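You operate a simulated robot arm through the tools that you are given. There is no shell and no other tool.

You are at the controls of a simulated robot arm. One attempt, no reset.

TASK
Dock the card reader, lock the till, and switch monitor and lamp off.
Fine: the reader goes on the grey dock, whose lamp lights; the till key goes to the red mark.

Only the result counts: the job must be done as asked and must still hold three seconds after the hand-in. Knocking over, shifting, dropping, spilling or breaking anything else fails it.

THE ROBOT
A 6-joint arm with a two-finger gripper, fixed in place. Base frame: the origin is on the floor under the middle of its stand, x ahead of it, y to its left, z up. Lengths are in m, angles in rad, forces in N, time in s.
It reaches about 1.572 m from its shoulder. Its first joint turns from -2.897 to 2.897 rad. Payload 2.45 kg.
The tool frame sits at the grasp point between the pads (the TCP): z along the fingers, y along the line on which they close. The tips reach 0.02 m beyond it. The gripper opens to 0.14 m; its body begins 0.168 m behind the TCP.
Orientation is that of the tool frame in the base frame, as a unit quaternion [x, y, z, w]. With the fingers straight down and closing along the base's y, the tool's x points along the base's -x, its y along +y and its z along -z.

THE INTERFACE
- The arm moves only by the tool send_rows. Its argument "moves" is a list that holds one entry, the list of rows, each a list of 7 numbers: the turn, a rotation vector about the tool's x, y, z in rad, then the shift along the tool's x, y, z in cm, then the opening in per cent of the stroke, from 0 (shut) to 100 (fully open). In form: [[[ax, ay, az, tx, ty, tz, jaw], ...]]. A call has 1 to 20 rows; each row shifts and turns the commanded pose from where the row before left it, along the tool's axes as they then stand. Rows are played at 5 a second. More than 0.05 m and 0.15 rad between two rows, or a gripper value outside its range, and nothing of the call is played. A pose out of reach is approached as far as the arm can. The call stops where the force on the tool passes 70 N (or 10 N more than at its start, if that is more) or the arm is blocked; 0.2 s more then pass. Each finger travels about 0.045 m/s and halts on what it meets, pressing with about 25 N; the grip force reading is that of the motor and also rises with nothing between the fingers. The clock runs only during rows and for 0.2 s after the last one: add rows that do not move to give the fingers time. The reply holds the time, the measured pose of the TCP, the force on the tool along the base axes, the opening and the grip force, in the units named above and with some noise, with the torque about the TCP (base axes, N m) and any sound that the robot's microphone picked up, and new pictures: "pictures" is both (left out), scene, wrist or none.
- Cameras (640 x 400 px; columns grow to the right, rows downward): "scene" is fixed at [0.2205, 0.6509, 1.8415]; the picture's right is [-0.60, -0.80, 0.00], its down [-0.36, 0.27, -0.89] and it looks along [0.71, -0.54, -0.45] (base axes); focal length 346 px, centre (320, 200). "wrist" rides on the gripper at [0.078, 0.011, -0.209] in the tool frame; the picture's right is [-0.14, 0.99, 0.00], its down [-0.92, -0.13, -0.37] and it looks along [-0.36, -0.05, 0.93] (tool axes); focal length 280 px, centre (320, 200). There is no depth. A picture from a camera that has moved, and an enlarged one, comes with that camera's place and axes in the base frame and with its lens.
- zoom(camera, box): a new picture of the part [left, top, right, bottom] of that camera's present view, enlarged. No time passes.
- job_done(): hands the job in; it is judged then, once.

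Nothing tells you positions but the pictures and the camera data. Unless the task says otherwise, let go and move clear before handing in.

The tools are called after ">>>" as a command line: name --argument value ..., lists and objects as JSON in quotes. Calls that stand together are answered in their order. send_rows: Moves the arm, as the interface text tells. Its arguments: {"type":"object","properties":{"moves":{"type":"array"},"pictures":{"type":"string","enum":["both","scene","wrist","none"]}},"required":["moves"]} The other tools are called the same way: zoom (camera, box) takes an enlarged picture of a part of a camera's view; job_done () hands the job in.

At the start:

```text
time_s: 0.0
position: [0.5539, -0.1196, 1.5565]
ee_rot: [0.0, 1.0, 0.0, 0.0]
contact_force: [-0.1, 0.1, 0.1]
moment: [-0.03, -0.03, -0.01]
grip_width: 0.1398
gripper_force: 0.1
```

scene: 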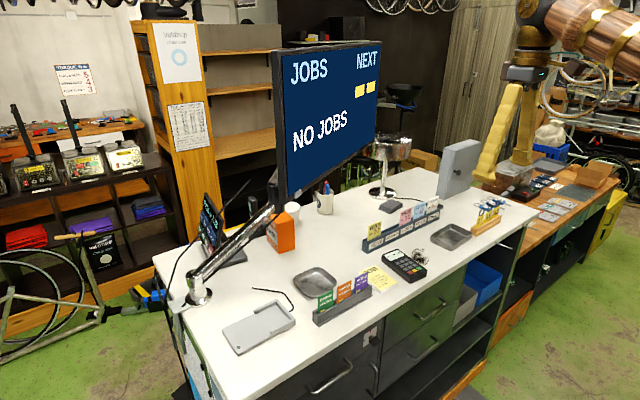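
wrist: 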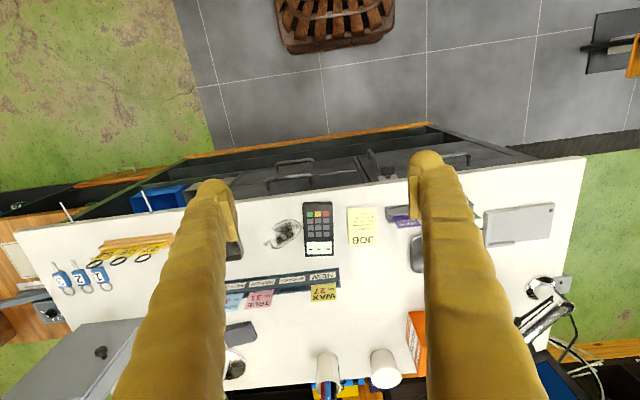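

I see a counter with a card reader near the middle, a grey dock at the left end, a monitor on an arm, a steel lamp and a grey box at the right that may be the till. I'll zoom in to identify each item before moving.

>>> zoom --camera "scene" --box '[150, 200, 350, 360]'

>>> zoom --camera "scene" --box '[340, 100, 540, 300]'

>>> zoom --camera "scene" --box '[260, 30, 440, 220]'

>>> zoom --camera "wrist" --box '[0, 200, 320, 400]'

>>> zoom --camera "wrist" --box '[300, 150, 620, 400]'

```text
2.50 times, centred on (250, 280) of scene
camera zoom: at [0.2205, 0.6509, 1.8415], right [-0.6, -0.8, 0.0], down [-0.36, 0.27, -0.89], along [0.71, -0.54, -0.45], focal length 864 px, centre (495, 0)
```

zoom: 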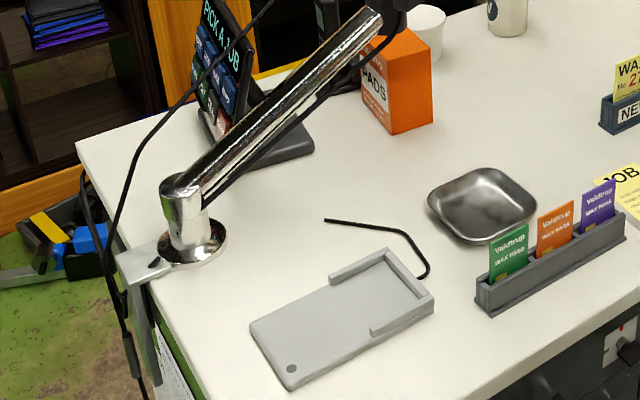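

```text
2.00 times, centred on (440, 200) of scene
camera zoom: at [0.2205, 0.6509, 1.8415], right [-0.6, -0.8, 0.0], down [-0.36, 0.27, -0.89], along [0.71, -0.54, -0.45], focal length 691 px, centre (80, 200)
```

zoom: 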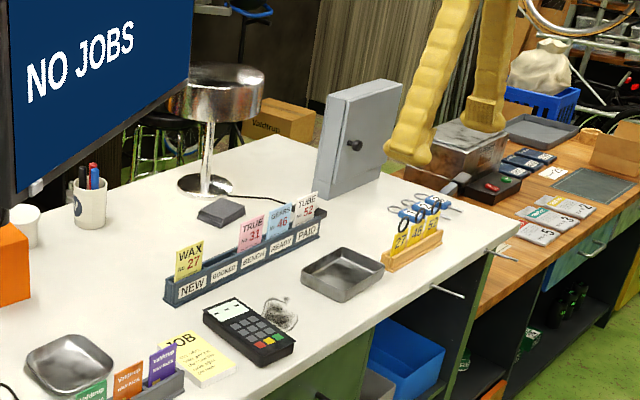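

```text
2.11 times, centred on (350, 125) of scene
camera zoom: at [0.2205, 0.6509, 1.8415], right [-0.6, -0.8, 0.0], down [-0.36, 0.27, -0.89], along [0.71, -0.54, -0.45], focal length 728 px, centre (257, 358)
```

zoom: 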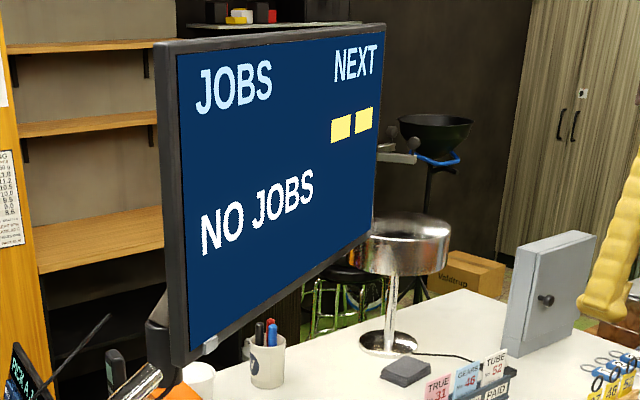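

```text
2.00 times, centred on (160, 300) of wrist
camera zoom: at [0.4747, -0.1097, 1.7653], right [0.14, 0.99, 0.0], down [0.92, -0.13, 0.37], along [0.36, -0.05, -0.93], focal length 561 px, centre (640, 0)
```

zoom: 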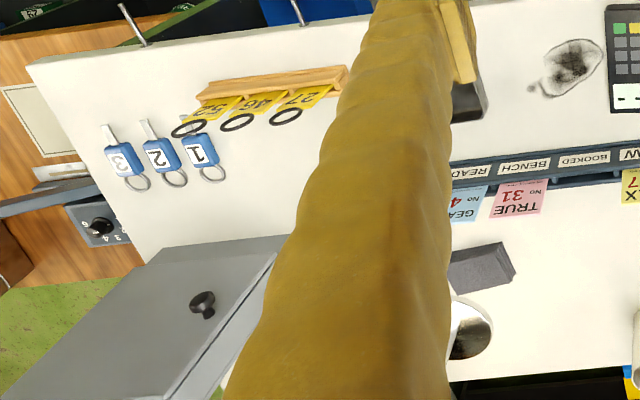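

```text
1.60 times, centred on (460, 275) of wrist
camera zoom: at [0.4747, -0.1097, 1.7653], right [0.14, 0.99, 0.0], down [0.92, -0.13, 0.37], along [0.36, -0.05, -0.93], focal length 449 px, centre (96, 80)
```

zoom: 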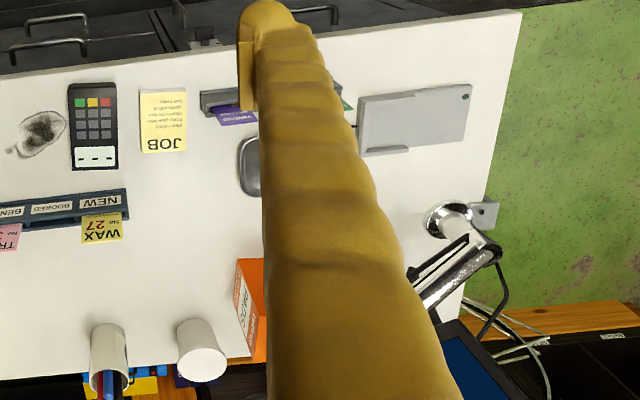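

The till lock looks like a small plate with a red mark on the drawer front below the counter edge. I'll zoom in on it, the monitor's bottom edge, the lamp with its pad, and the dock.

>>> zoom --camera "scene" --box '[340, 310, 400, 350]'

>>> zoom --camera "scene" --box '[280, 170, 340, 210]'

>>> zoom --camera "scene" --box '[355, 125, 455, 215]'

>>> zoom --camera "scene" --box '[210, 285, 310, 360]'

>>> zoom --camera "wrist" --box '[340, 140, 420, 200]'

>>> zoom --camera "scene" --box '[370, 235, 440, 290]'

```text
10.00 times, centred on (370, 330) of scene
camera zoom: at [0.2205, 0.6509, 1.8415], right [-0.6, -0.8, 0.0], down [-0.36, 0.27, -0.89], along [0.71, -0.54, -0.45], focal length 3456 px, centre (-180, -1100)
```

zoom: 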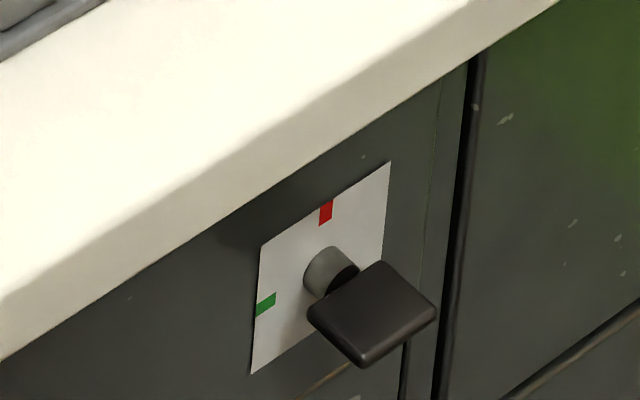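

```text
10.00 times, centred on (310, 190) of scene
camera zoom: at [0.2205, 0.6509, 1.8415], right [-0.6, -0.8, 0.0], down [-0.36, 0.27, -0.89], along [0.71, -0.54, -0.45], focal length 3456 px, centre (420, 300)
```

zoom: 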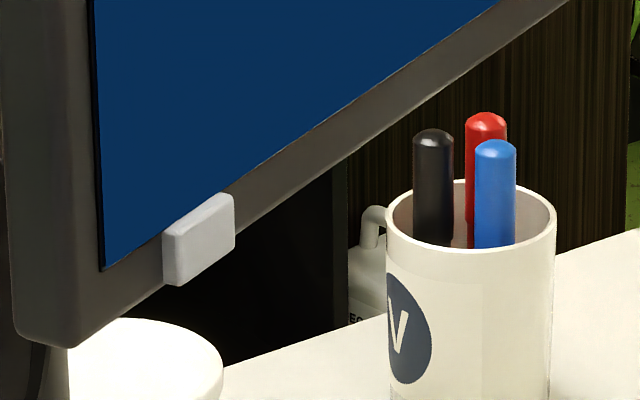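

```text
4.44 times, centred on (405, 170) of scene
camera zoom: at [0.2205, 0.6509, 1.8415], right [-0.6, -0.8, 0.0], down [-0.36, 0.27, -0.89], along [0.71, -0.54, -0.45], focal length 1536 px, centre (-58, 333)
```

zoom: 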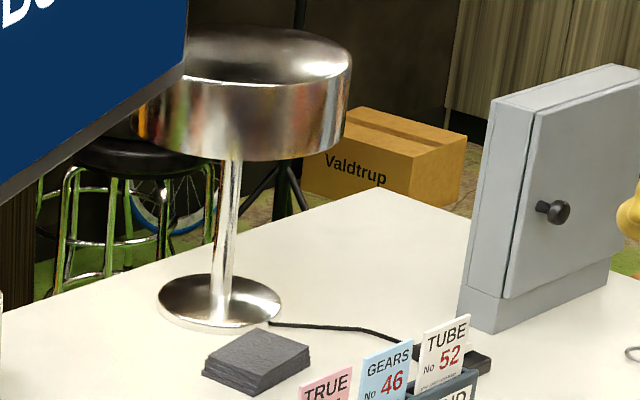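

```text
5.33 times, centred on (260, 322) of scene
camera zoom: at [0.2205, 0.6509, 1.8415], right [-0.6, -0.8, 0.0], down [-0.36, 0.27, -0.89], along [0.71, -0.54, -0.45], focal length 1843 px, centre (640, -453)
```

zoom: 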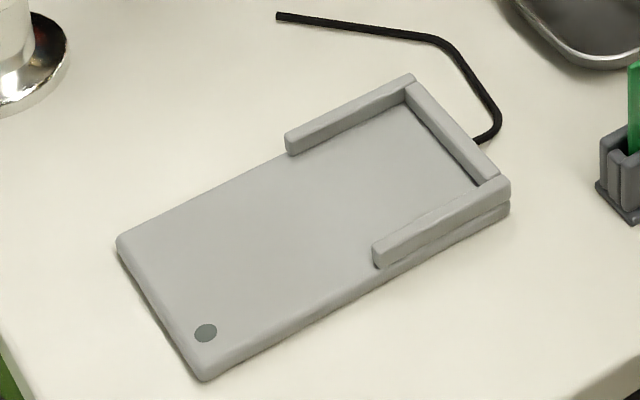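

```text
6.67 times, centred on (380, 170) of wrist
camera zoom: at [0.4747, -0.1097, 1.7653], right [0.14, 0.99, 0.0], down [0.92, -0.13, 0.37], along [0.36, -0.05, -0.93], focal length 1869 px, centre (-80, 400)
```

zoom: 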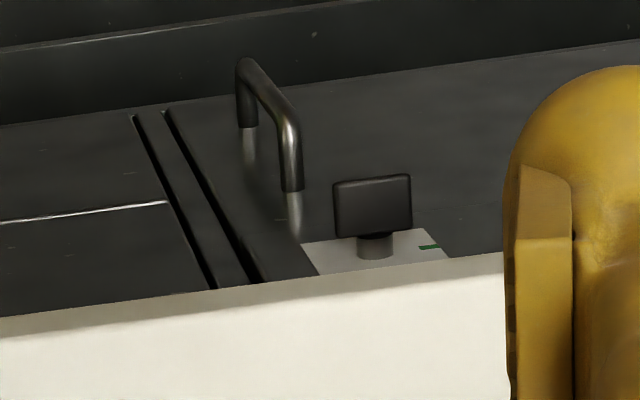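

```text
7.27 times, centred on (405, 262) of scene
camera zoom: at [0.2205, 0.6509, 1.8415], right [-0.6, -0.8, 0.0], down [-0.36, 0.27, -0.89], along [0.71, -0.54, -0.45], focal length 2513 px, centre (-298, -254)
```

zoom: 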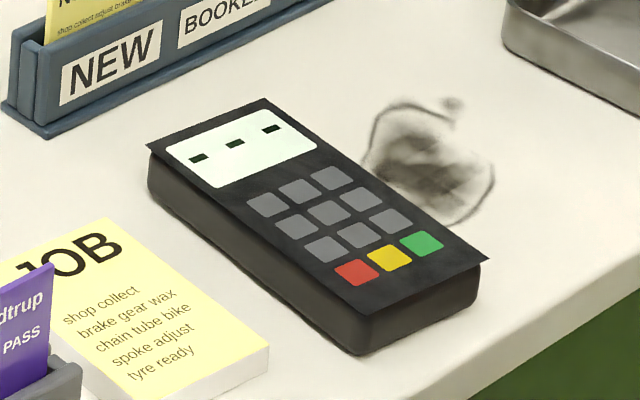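

The till key is a paddle on the drawer front (green mark to its left, red on top). The lamp seems to have an inline switch behind the ticket rack, and the monitor has a white button on its lower bezel. I'll tilt the wrist forward to look at the monitor and the lamp switch from another side.

>>> send_rows --moves '[[[0, -0.15, 0, 0, 0, 0, 100], [0, -0.15, 0, 0, 0, 0, 100], [0, -0.15, 0, 0, 0, 0, 100], [0, -0.15, 0, 0, 0, 0, 100], [0, -0.15, 0, 0, 0, 0, 100]]]' --pictures "both"

```text
time_s: 1.4
position: [0.6364, -0.1025, 1.4829]
ee_rot: [-0.026, 0.95, 0.032, 0.31]
contact_force: [0.6, -0.3, 0.6]
moment: [0.02, 0.0, 0.02]
grip_width: 0.1402
gripper_force: 0.0
stopped in row 5: the arm was blocked; the commanded pose is now the measured one
camera wrist: at [0.4487, -0.1113, 1.606], right [0.04, 0.99, 0.13], down [0.53, -0.13, 0.84], along [0.84, 0.03, -0.54], focal length 280 px, centre (320, 200)
```

scene: 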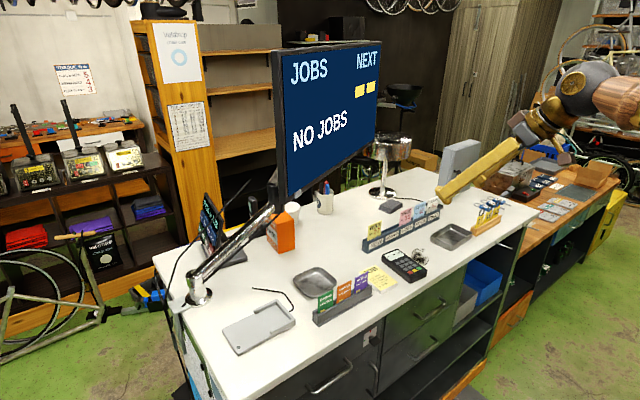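
wrist: 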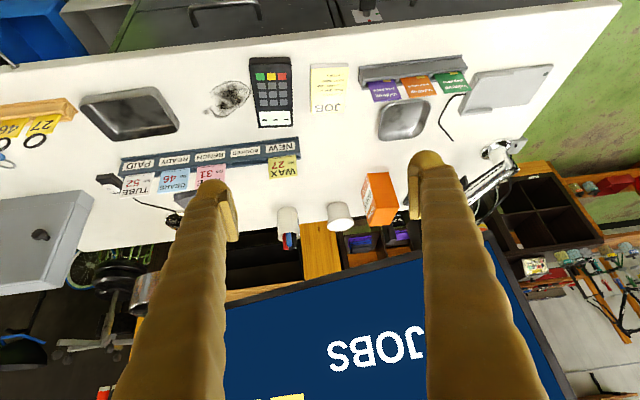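

The tilted view shows the monitor ahead and a black inline switch next to the ticket rack. The arm was blocked by a limit close to its base, so I'll zoom here before moving on.

>>> zoom --camera "wrist" --box '[70, 140, 230, 240]'

>>> zoom --camera "wrist" --box '[400, 180, 560, 280]'

>>> zoom --camera "wrist" --box '[360, 30, 580, 170]'

>>> zoom --camera "wrist" --box '[200, 40, 360, 140]'

>>> zoom --camera "wrist" --box '[330, 0, 400, 40]'

```text
4.00 times, centred on (150, 190) of wrist
camera zoom: at [0.4487, -0.1113, 1.606], right [0.04, 0.99, 0.13], down [0.53, -0.13, 0.84], along [0.84, 0.03, -0.54], focal length 1122 px, centre (1000, 240)
```

zoom: 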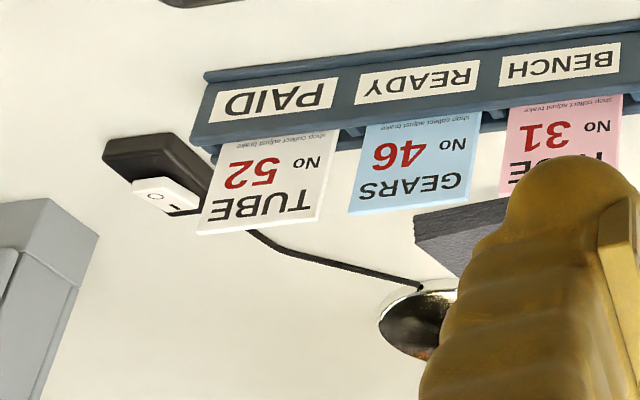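

```text
4.00 times, centred on (480, 230) of wrist
camera zoom: at [0.4487, -0.1113, 1.606], right [0.04, 0.99, 0.13], down [0.53, -0.13, 0.84], along [0.84, 0.03, -0.54], focal length 1122 px, centre (-320, 80)
```

zoom: 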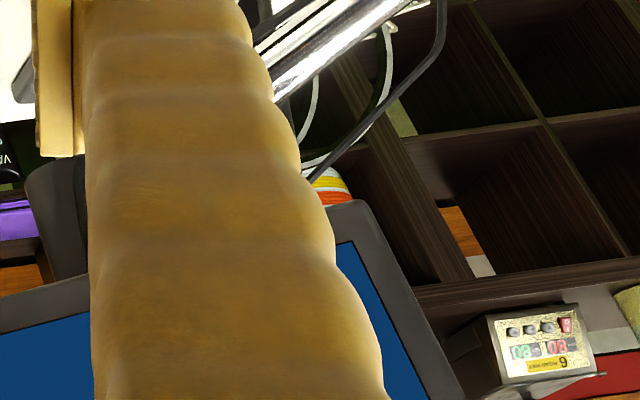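

```text
2.86 times, centred on (470, 100) of wrist
camera zoom: at [0.4487, -0.1113, 1.606], right [0.04, 0.99, 0.13], down [0.53, -0.13, 0.84], along [0.84, 0.03, -0.54], focal length 801 px, centre (-109, 486)
```

zoom: 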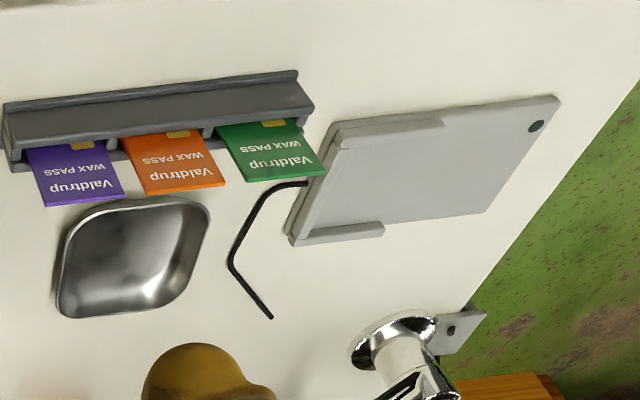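

```text
4.00 times, centred on (280, 90) of wrist
camera zoom: at [0.4487, -0.1113, 1.606], right [0.04, 0.99, 0.13], down [0.53, -0.13, 0.84], along [0.84, 0.03, -0.54], focal length 1122 px, centre (480, 640)
```

zoom: 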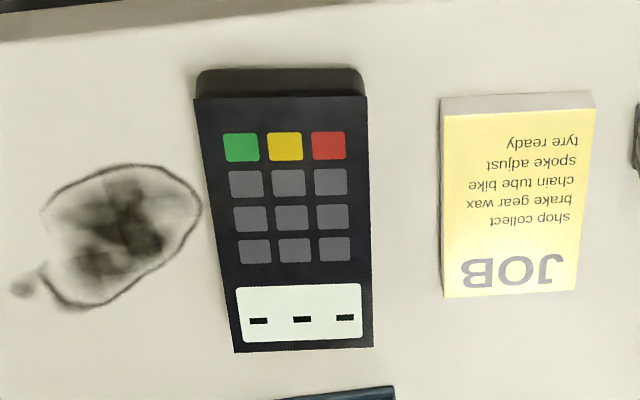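

```text
9.14 times, centred on (365, 20) of wrist
camera zoom: at [0.4487, -0.1113, 1.606], right [0.04, 0.99, 0.13], down [0.53, -0.13, 0.84], along [0.84, 0.03, -0.54], focal length 2564 px, centre (-91, 1846)
```

zoom: 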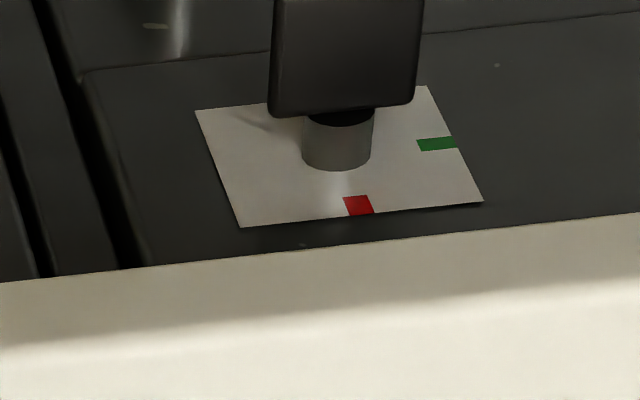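

I've triangulated the reader at about (0.81, -0.16), the dock around (0.87, 0.36), the till key at about (0.72, 0.057, 0.967), the monitor button at about (1.0, 0.15, 1.40) and the lamp switch at about (1.015, -0.63). Next I'll go straight-down again and look at the reader from closer above.

>>> send_rows --moves '[[[0.013, 0.126, 0.0106, 0, 0, 0, 100], [0.013, 0.126, 0.0106, 0, 0, 0, 100], [0.013, 0.126, 0.0106, 0, 0, 0, 100], [0.013, 0.126, 0.0106, 0, 0, 0, 100], [0.013, 0.126, 0.0106, 0, 0, 0, 100], [0, 0, 0, -2.9, -1.05, 2.6, 100], [0, 0, 0, -2.9, -1.05, 2.6, 100], [0, 0, 0, -2.9, -1.05, 2.6, 100], [0, 0, 0, -2.9, -1.05, 2.6, 100], [0, 0, 0, -2.9, -1.05, 2.6, 100], [0, 0, 0, 0, 0, 0, 100]]]' --pictures "both"

```text
time_s: 3.8
position: [0.7758, -0.1646, 1.3524]
ee_rot: [0.007, 1.0, 0.0, 0.0]
contact_force: [0.4, -0.4, -0.3]
moment: [0.04, 0.0, 0.03]
grip_width: 0.1402
gripper_force: 0.1
camera wrist: at [0.6978, -0.1536, 1.5616], right [0.15, 0.99, 0.0], down [0.92, -0.14, 0.37], along [0.37, -0.06, -0.93], focal length 280 px, centre (320, 200)
```

scene: 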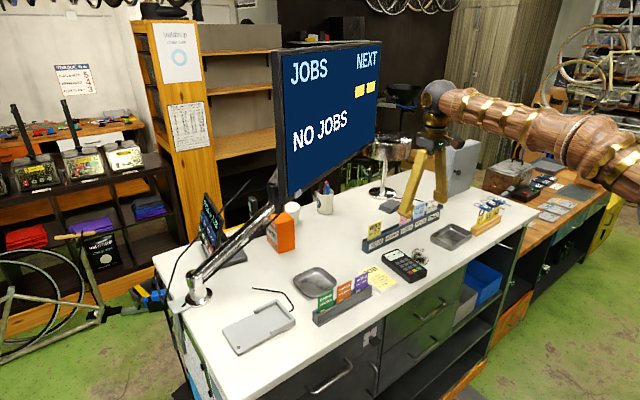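
wrist: 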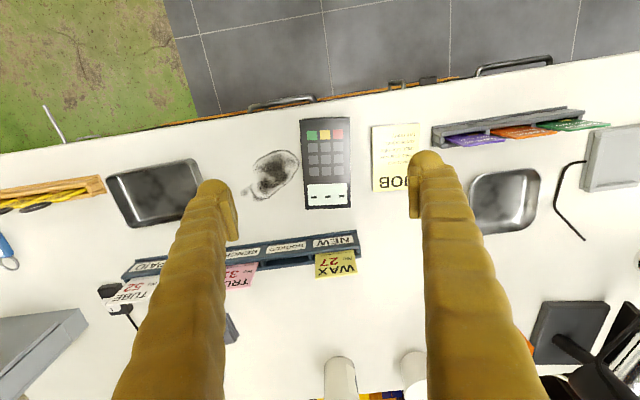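

The arm is straight down above the counter and the reader is in clear view between the fingers. I'll zoom on the reader to refine its pose.

>>> zoom --camera "wrist" --box '[260, 100, 400, 220]'

>>> zoom --camera "wrist" --box '[80, 230, 180, 330]'

>>> zoom --camera "wrist" --box '[380, 60, 460, 110]'

```text
3.33 times, centred on (330, 160) of wrist
camera zoom: at [0.6978, -0.1536, 1.5616], right [0.15, 0.99, 0.0], down [0.92, -0.14, 0.37], along [0.37, -0.06, -0.93], focal length 935 px, centre (287, 333)
```

zoom: 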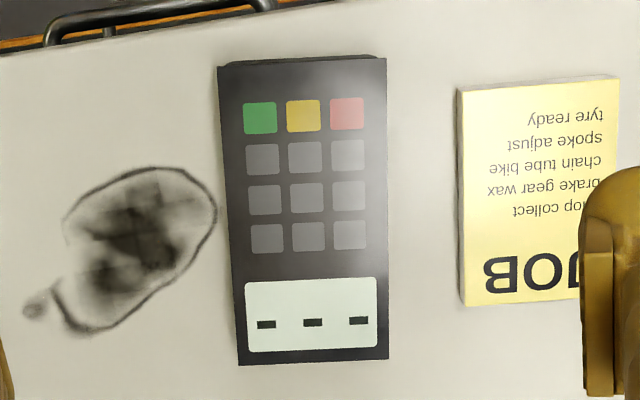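

```text
4.00 times, centred on (130, 280) of wrist
camera zoom: at [0.6978, -0.1536, 1.5616], right [0.15, 0.99, 0.0], down [0.92, -0.14, 0.37], along [0.37, -0.06, -0.93], focal length 1122 px, centre (1080, -120)
```

zoom: 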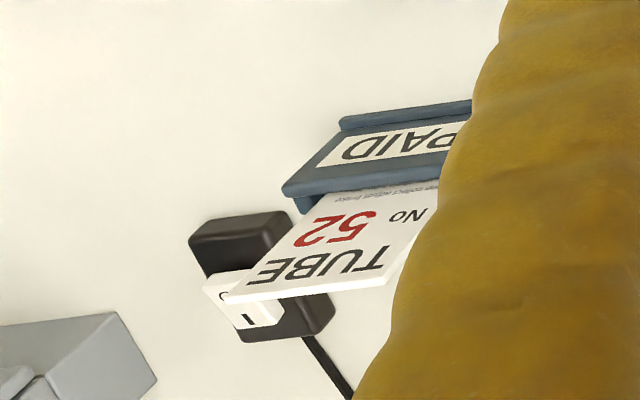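

```text
8.00 times, centred on (420, 85) of wrist
camera zoom: at [0.6978, -0.1536, 1.5616], right [0.15, 0.99, 0.0], down [0.92, -0.14, 0.37], along [0.37, -0.06, -0.93], focal length 2243 px, centre (-480, 1120)
```

zoom: 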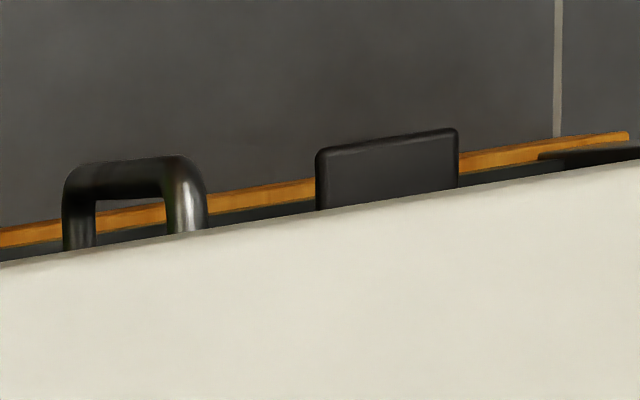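

The reader's top is at z≈1.112, centred at (0.816, -0.162) and yawed about -0.105 rad. The JOB pad is close on its +y side, so I'll narrow the opening, align the yaw over the keypad half of the reader and go down partway to check.

>>> send_rows --moves '[[[0, 0, 0.091, -0.63, 0.53, 0, 64], [0, 0, 0, 0, 0, 4.0, 64], [0, 0, 0, 0, 0, 4.0, 64], [0, 0, 0, 0, 0, 4.0, 64], [0, 0, 0, 0, 0, 4.0, 64], [0, 0, 0, 0, 0, 0, 64]]]' --pictures "both"

```text
time_s: 5.2
position: [0.7834, -0.1588, 1.1926]
ee_rot: [0.053, 0.999, 0.0, 0.001]
contact_force: [0.5, 0.0, 0.5]
moment: [-0.02, -0.03, -0.03]
grip_width: 0.0896
gripper_force: 0.0
camera wrist: at [0.7064, -0.1419, 1.4014], right [0.24, 0.97, 0.0], down [0.9, -0.22, 0.37], along [0.36, -0.09, -0.93], focal length 280 px, centre (320, 200)
```

scene: 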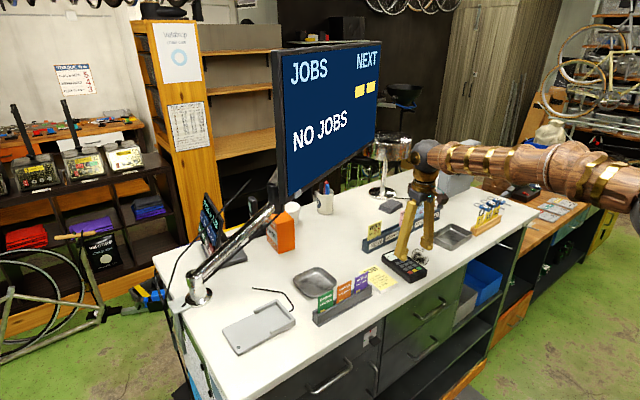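
wrist: 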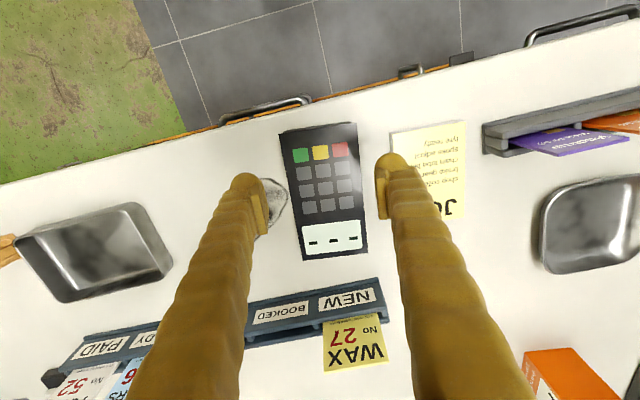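

The fingers straddle the reader and the TCP projects onto its centre line. I'll zoom to check the right finger's clearance from the JOB pad before descending.

>>> zoom --camera "wrist" --box '[220, 110, 480, 270]'

>>> zoom --camera "scene" --box '[350, 130, 480, 300]'

```text
2.46 times, centred on (350, 190) of wrist
camera zoom: at [0.7064, -0.1419, 1.4014], right [0.24, 0.97, 0.0], down [0.9, -0.22, 0.37], along [0.36, -0.09, -0.93], focal length 690 px, centre (246, 225)
```

zoom: 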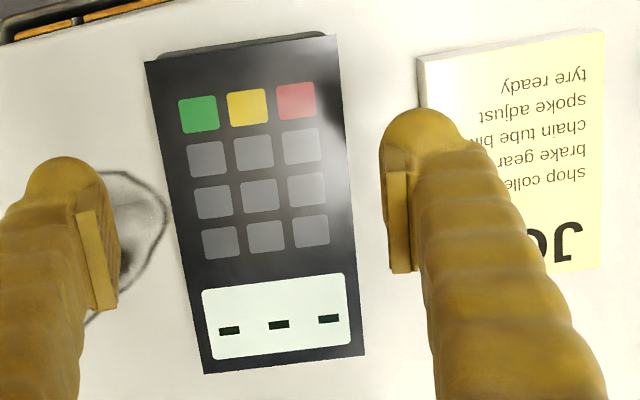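

```text
2.35 times, centred on (415, 215) of scene
camera zoom: at [0.2205, 0.6509, 1.8415], right [-0.6, -0.8, 0.0], down [-0.36, 0.27, -0.89], along [0.71, -0.54, -0.45], focal length 813 px, centre (96, 165)
```

zoom: 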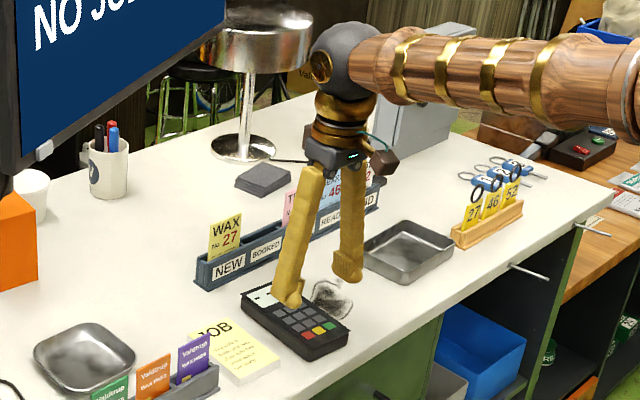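

The right finger should pass just inside the JOB pad, so I'll narrow the opening slightly, shift 1.5 mm away from the pad and descend in two steps.

>>> send_rows --moves '[[[0, 0, 0, 0, -0.15, 1.5, 62], [0, 0, 0, 0, 0, 1.75, 62], [0, 0, 0, 0, 0, 1.5, 62], [0, 0, 0, 0, 0, 0, 62]]]' --pictures "both"

>>> zoom --camera "wrist" --box '[220, 110, 480, 270]'

>>> zoom --camera "scene" --box '[370, 220, 450, 290]'

```text
time_s: 6.2
position: [0.7844, -0.161, 1.1469]
ee_rot: [0.052, 0.999, 0.0, 0.001]
contact_force: [-0.1, -0.2, 0.4]
moment: [0.0, 0.02, 0.0]
grip_width: 0.0869
gripper_force: 0.1
camera wrist: at [0.7066, -0.1428, 1.3557], right [0.24, 0.97, 0.0], down [0.9, -0.22, 0.37], along [0.36, -0.09, -0.93], focal length 280 px, centre (320, 200)
```

scene: 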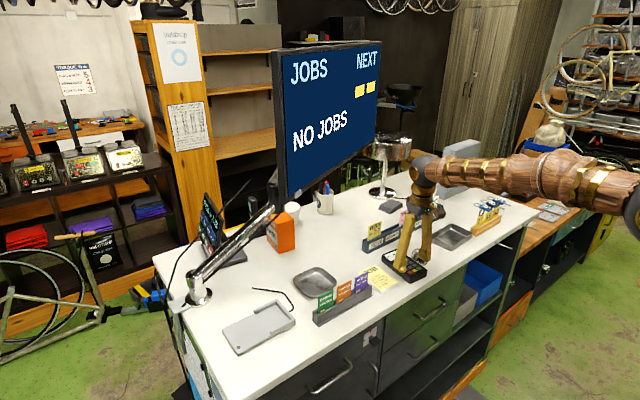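
wrist: 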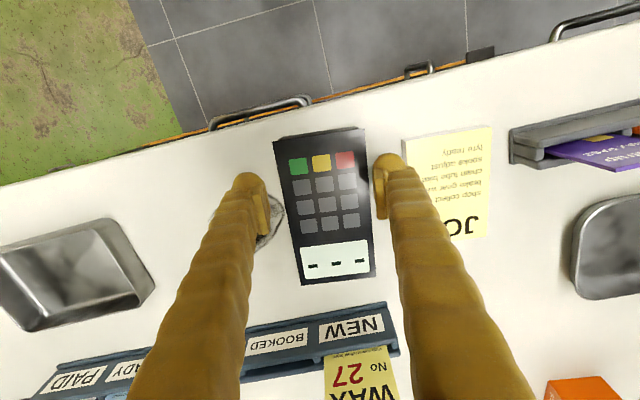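

```text
2.46 times, centred on (350, 190) of wrist
camera zoom: at [0.7066, -0.1428, 1.3557], right [0.24, 0.97, 0.0], down [0.9, -0.22, 0.37], along [0.36, -0.09, -0.93], focal length 690 px, centre (246, 225)
```

zoom: 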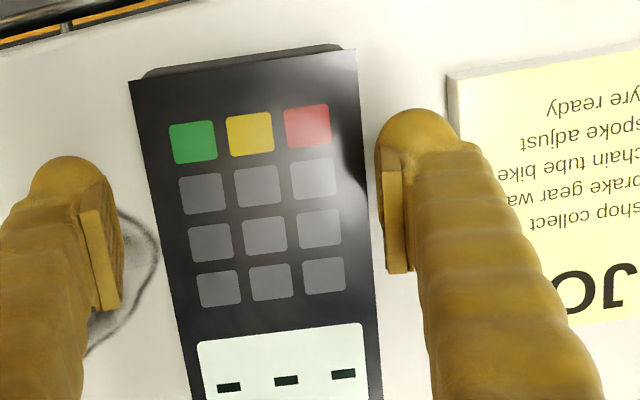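

```text
5.71 times, centred on (410, 255) of scene
camera zoom: at [0.2205, 0.6509, 1.8415], right [-0.6, -0.8, 0.0], down [-0.36, 0.27, -0.89], along [0.71, -0.54, -0.45], focal length 1975 px, centre (-194, -114)
```

zoom: 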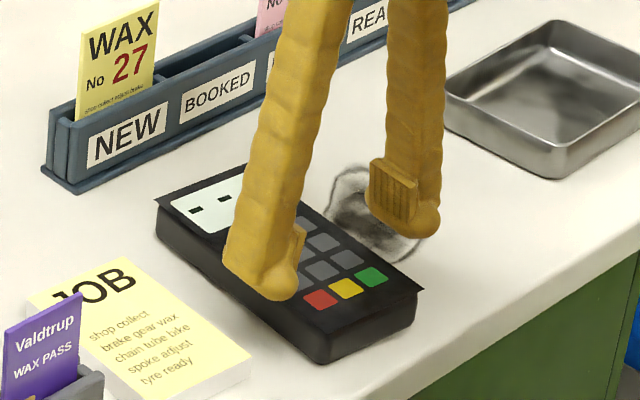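

The pads sit a little above the rounded tips, and the right finger has about 8 mm of clearance to the JOB pad. I'll lower to z≈1.113 so the pads overlap the reader's sides.

>>> send_rows --moves '[[[0, 0, 0, 0, 0, 1.2, 62], [0, 0, 0, 0, 0, 1.2, 62], [0, 0, 0, 0, 0, 1.0, 62], [0, 0, 0, 0, 0, 0, 62]]]' --pictures "both"

>>> zoom --camera "wrist" --box '[220, 110, 480, 270]'

>>> zoom --camera "scene" --box '[370, 220, 450, 290]'

```text
time_s: 6.9
position: [0.7842, -0.1624, 1.1264]
ee_rot: [0.052, 0.999, -0.001, 0.007]
contact_force: [-2.5, -3.8, 15.6]
moment: [0.67, -0.04, 0.19]
grip_width: 0.086
gripper_force: 0.0
stopped in row 3: the force on the tool passed its limit at 76 N (the readings are from after the stop); the commanded pose is now the measured one
camera wrist: at [0.7055, -0.1433, 1.3352], right [0.24, 0.97, 0.0], down [0.9, -0.22, 0.38], along [0.37, -0.09, -0.93], focal length 280 px, centre (320, 200)
```

scene: 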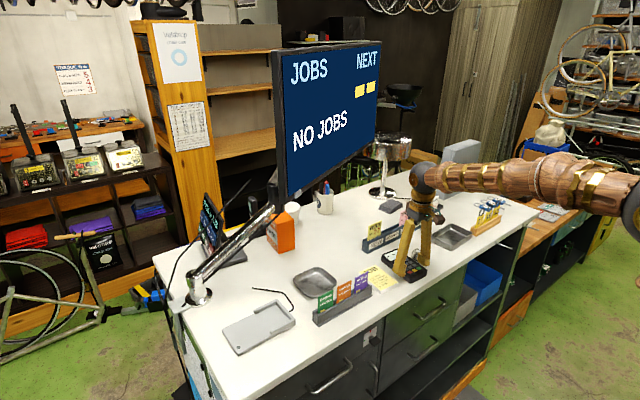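
wrist: 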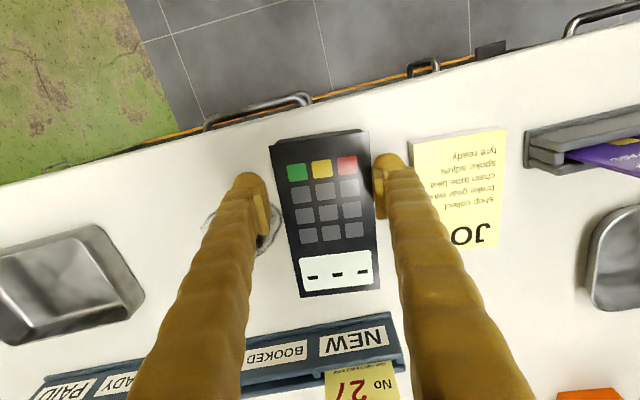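

```text
2.46 times, centred on (350, 190) of wrist
camera zoom: at [0.7055, -0.1433, 1.3352], right [0.24, 0.97, 0.0], down [0.9, -0.22, 0.38], along [0.37, -0.09, -0.93], focal length 690 px, centre (246, 225)
```

zoom: 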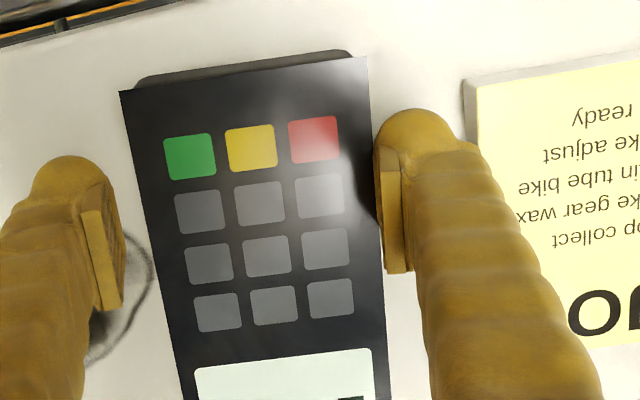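

```text
5.71 times, centred on (410, 255) of scene
camera zoom: at [0.2205, 0.6509, 1.8415], right [-0.6, -0.8, 0.0], down [-0.36, 0.27, -0.89], along [0.71, -0.54, -0.45], focal length 1975 px, centre (-194, -114)
```

zoom: 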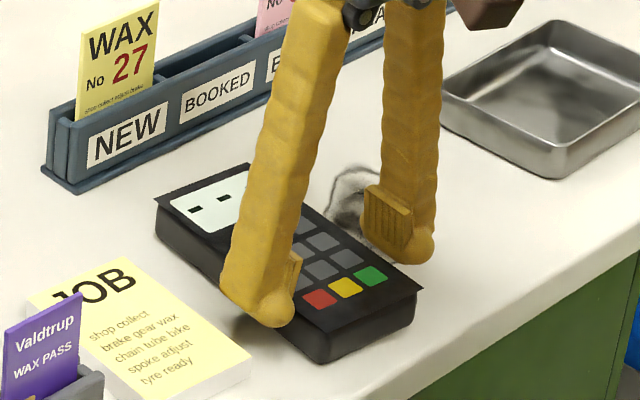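

Something stopped the +y finger at tool z=1.126, and the moment points to contact near that finger's inner side or tip. I'll zoom in hard to see whether it's on the counter, the reader's edge or the JOB pad.

>>> zoom --camera "scene" --box '[385, 255, 430, 285]'

>>> zoom --camera "wrist" --box '[350, 140, 430, 220]'

>>> zoom --camera "wrist" --box '[220, 150, 300, 240]'

```text
13.33 times, centred on (408, 270) of scene
camera zoom: at [0.2205, 0.6509, 1.8415], right [-0.6, -0.8, 0.0], down [-0.36, 0.27, -0.89], along [0.71, -0.54, -0.45], focal length 4607 px, centre (-847, -733)
```

zoom: 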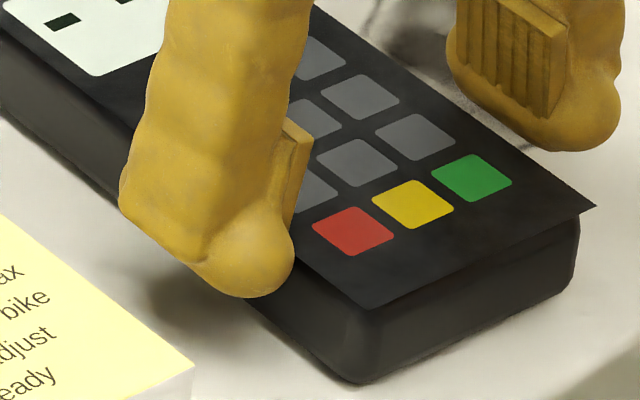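

```text
5.00 times, centred on (390, 180) of wrist
camera zoom: at [0.7055, -0.1433, 1.3352], right [0.24, 0.97, 0.0], down [0.9, -0.22, 0.38], along [0.37, -0.09, -0.93], focal length 1402 px, centre (-30, 300)
```

zoom: 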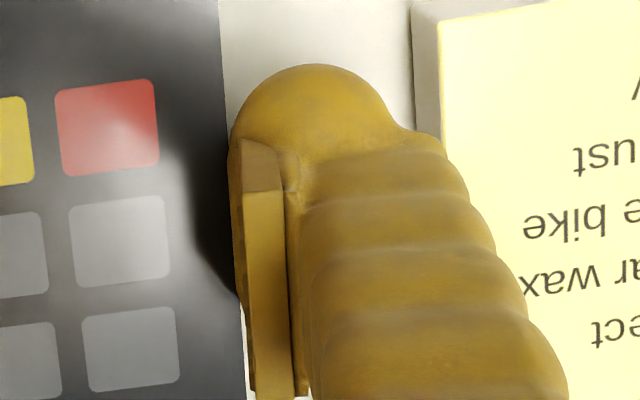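

```text
4.44 times, centred on (260, 195) of wrist
camera zoom: at [0.7055, -0.1433, 1.3352], right [0.24, 0.97, 0.0], down [0.9, -0.22, 0.38], along [0.37, -0.09, -0.93], focal length 1246 px, centre (587, 222)
```

zoom: 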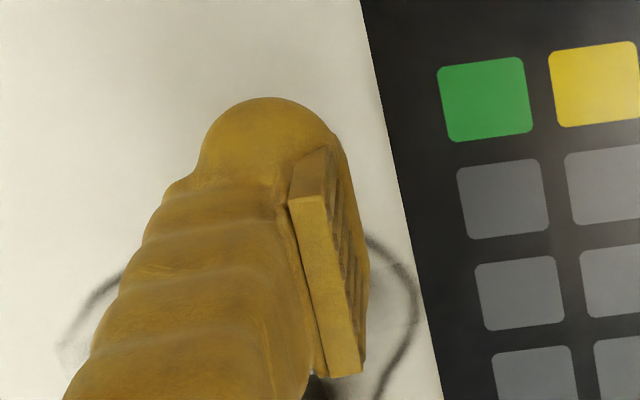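

The images show the reader's +y edge only about 1 mm inside the finger, so the finger's inner side landed on the reader's top edge. I'll raise, remove the small tilt, shift 2.5 mm toward +y and check centring again.

>>> send_rows --moves '[[[0, 0, 0, 0, 0, -0.8, 62], [-0.001, 0.014, 0.001, 0, 0, -0.8, 62], [0, 0, 0, 0, 0.25, 0, 62], [0, 0, 0, 0, 0, 0, 62]]]' --pictures "wrist"

>>> zoom --camera "wrist" --box '[240, 130, 420, 250]'

```text
time_s: 7.9
position: [0.7858, -0.1588, 1.1405]
ee_rot: [0.053, 0.999, 0.001, -0.002]
contact_force: [0.0, 0.3, 0.1]
moment: [0.02, -0.02, 0.01]
grip_width: 0.0865
gripper_force: 0.1
camera wrist: at [0.7095, -0.1408, 1.351], right [0.24, 0.97, 0.0], down [0.9, -0.23, 0.36], along [0.35, -0.09, -0.93], focal length 280 px, centre (320, 200)
```

wrist: 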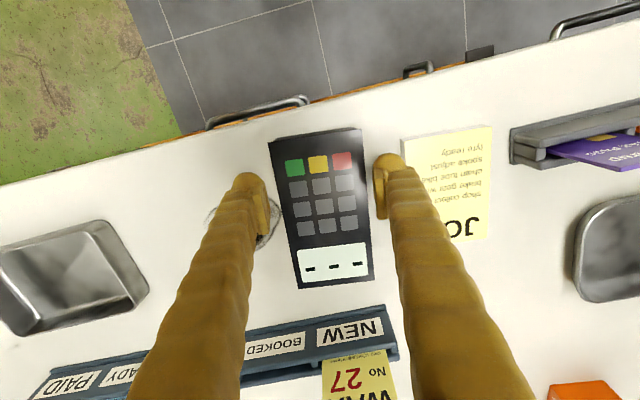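

```text
3.33 times, centred on (330, 190) of wrist
camera zoom: at [0.7095, -0.1408, 1.351], right [0.24, 0.97, 0.0], down [0.9, -0.23, 0.36], along [0.35, -0.09, -0.93], focal length 935 px, centre (287, 233)
```

zoom: 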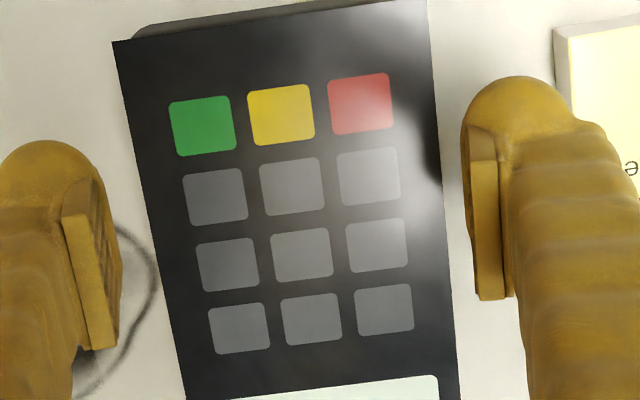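

The TCP is still about 2 mm off the reader's centre line, so I'll shift another 1.5 mm toward +y and descend slowly.

>>> send_rows --moves '[[[0, 0, 0, 0, 0.15, 0, 62], [0, 0, 0, 0, 0, 0.7, 62], [0, 0, 0, 0, 0, 0.5, 62], [0, 0, 0, 0, 0, 0.3, 62], [0, 0, 0, 0, 0, 0.3, 62], [0, 0, 0, 0, 0, 0.3, 62], [0, 0, 0, 0, 0, 0.3, 62], [0, 0, 0, 0, 0, 0.2, 62], [0, 0, 0, 0, 0, 0, 62]]]' --pictures "both"

>>> zoom --camera "wrist" --box '[240, 130, 420, 250]'

>>> zoom --camera "scene" --box '[385, 255, 430, 285]'

```text
time_s: 9.9
position: [0.7853, -0.1576, 1.1149]
ee_rot: [0.053, 0.999, 0.001, -0.002]
contact_force: [0.0, -0.6, 0.1]
moment: [0.02, -0.03, 0.01]
grip_width: 0.0869
gripper_force: 0.0
camera wrist: at [0.709, -0.1394, 1.3251], right [0.24, 0.97, 0.0], down [0.9, -0.23, 0.36], along [0.35, -0.09, -0.93], focal length 280 px, centre (320, 200)
```

scene: 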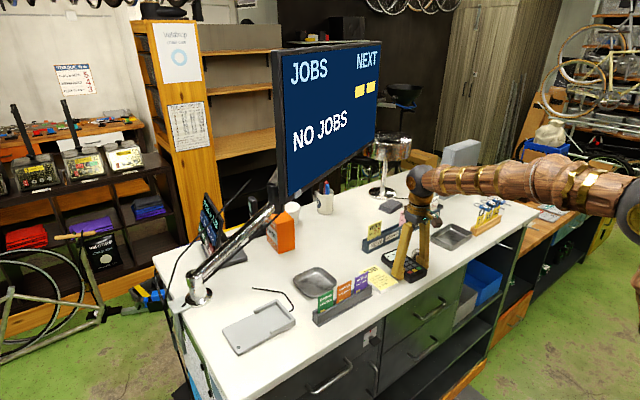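
wrist: 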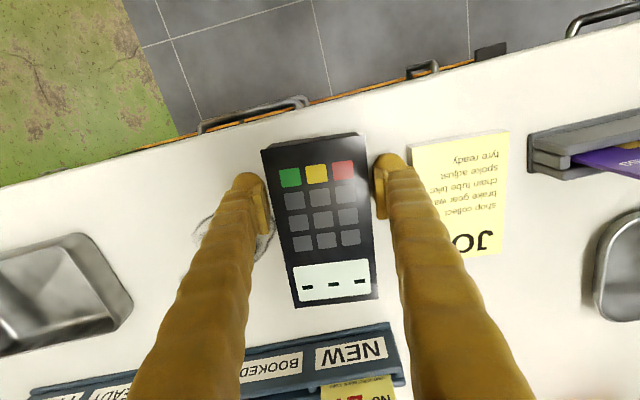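

```text
3.33 times, centred on (330, 190) of wrist
camera zoom: at [0.709, -0.1394, 1.3251], right [0.24, 0.97, 0.0], down [0.9, -0.23, 0.36], along [0.35, -0.09, -0.93], focal length 935 px, centre (287, 233)
```

zoom: 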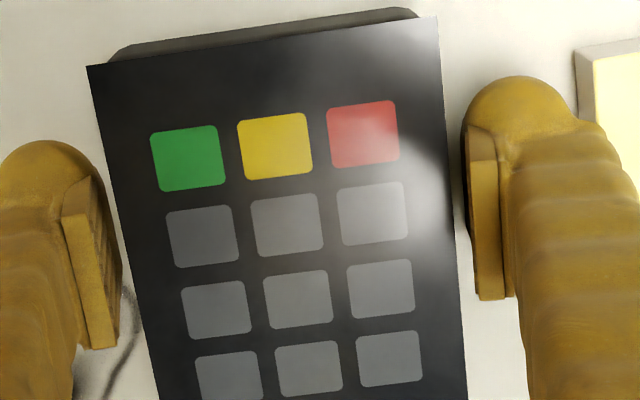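

```text
13.33 times, centred on (408, 270) of scene
camera zoom: at [0.2205, 0.6509, 1.8415], right [-0.6, -0.8, 0.0], down [-0.36, 0.27, -0.89], along [0.71, -0.54, -0.45], focal length 4607 px, centre (-847, -733)
```

zoom: 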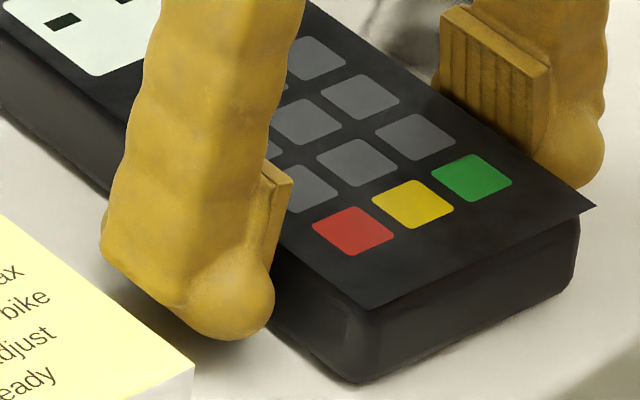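

The fingers are down on both sides of the reader with no contact. Next I'll close the grip.

>>> send_rows --moves '[[[0, 0, 0, 0, 0, 0, 45], [0, 0, 0, 0, 0, 0, 40], [0, 0, 0, 0, 0, 0, 40], [0, 0, 0, 0, 0, 0, 40]]]' --pictures "both"

>>> zoom --camera "wrist" --box '[240, 130, 420, 250]'

```text
time_s: 10.9
position: [0.7848, -0.1567, 1.1162]
ee_rot: [0.053, 0.999, 0.001, -0.002]
contact_force: [0.1, 0.4, 1.2]
moment: [0.03, 0.03, 0.11]
grip_width: 0.0771
gripper_force: 24.9
camera wrist: at [0.709, -0.1394, 1.3252], right [0.24, 0.97, 0.0], down [0.9, -0.23, 0.36], along [0.35, -0.09, -0.93], focal length 280 px, centre (320, 200)
```

scene: 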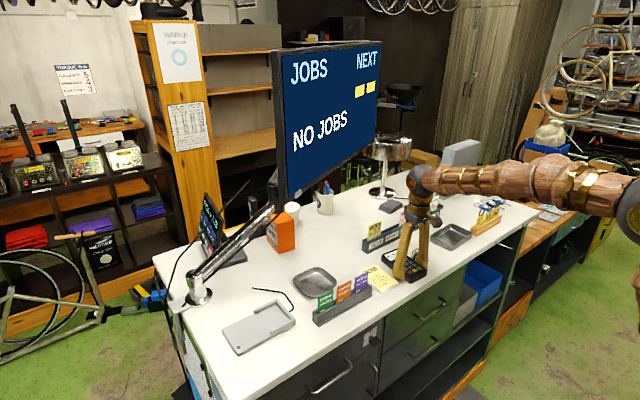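
wrist: 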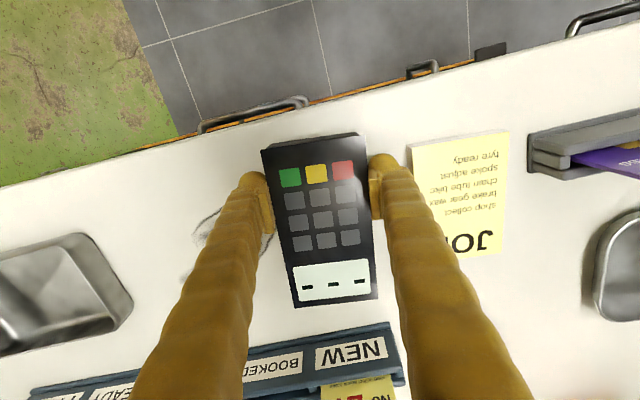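

```text
3.33 times, centred on (330, 190) of wrist
camera zoom: at [0.709, -0.1394, 1.3252], right [0.24, 0.97, 0.0], down [0.9, -0.23, 0.36], along [0.35, -0.09, -0.93], focal length 935 px, centre (287, 233)
```

zoom: 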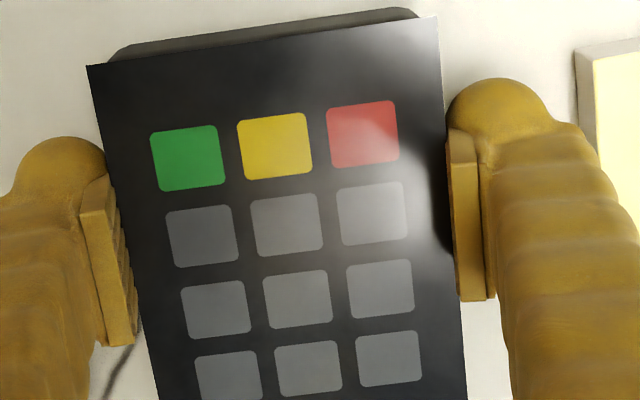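

The reader is gripped (width 0.077, 25 N). I'll lift it 13 cm and check that it hangs level.

>>> send_rows --moves '[[[0, 0, 0, 0, 0, -1.0, 40], [0, 0, 0, 0, 0, -2.0, 40], [0, 0, 0, 0, 0, -3.0, 40], [0, 0, 0, 0, 0, -3.5, 40], [0, 0, 0, 0, 0, -3.5, 40], [0, 0, 0, 0, 0, 0, 40]]]' --pictures "both"

>>> zoom --camera "scene" --box '[340, 150, 480, 290]'

```text
time_s: 12.3
position: [0.7821, -0.1574, 1.243]
ee_rot: [0.054, 0.999, 0.001, -0.002]
contact_force: [0.4, 0.9, -2.0]
moment: [0.02, 0.07, -0.01]
grip_width: 0.0769
gripper_force: 25.5
camera wrist: at [0.7077, -0.14, 1.4537], right [0.24, 0.97, 0.0], down [0.9, -0.23, 0.36], along [0.35, -0.09, -0.93], focal length 280 px, centre (320, 200)
```

scene: 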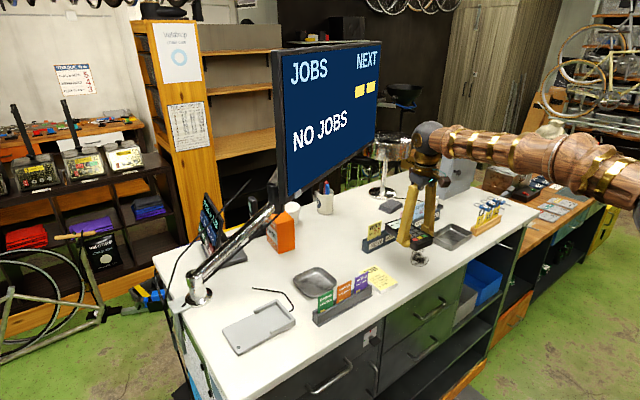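
wrist: 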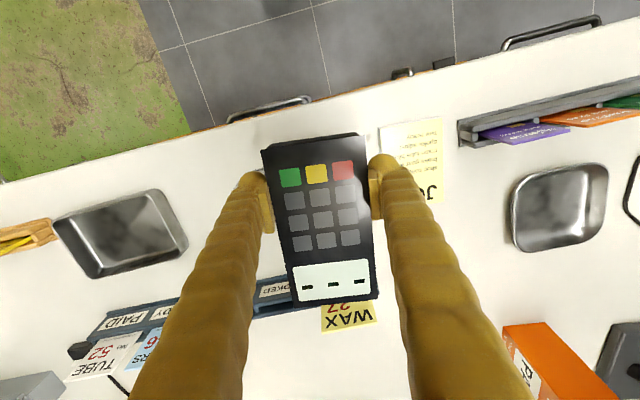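

```text
2.86 times, centred on (410, 220) of scene
camera zoom: at [0.2205, 0.6509, 1.8415], right [-0.6, -0.8, 0.0], down [-0.36, 0.27, -0.89], along [0.71, -0.54, -0.45], focal length 987 px, centre (63, 143)
```

zoom: 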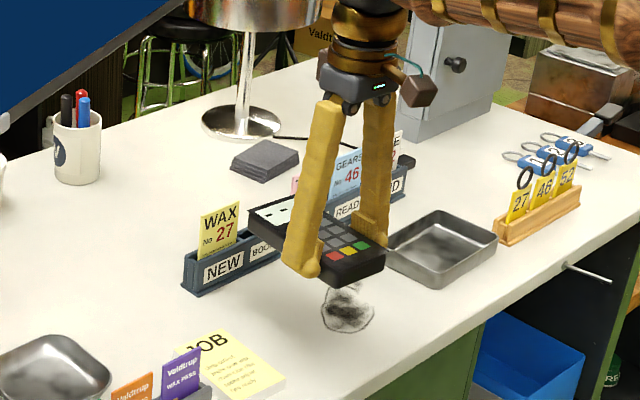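

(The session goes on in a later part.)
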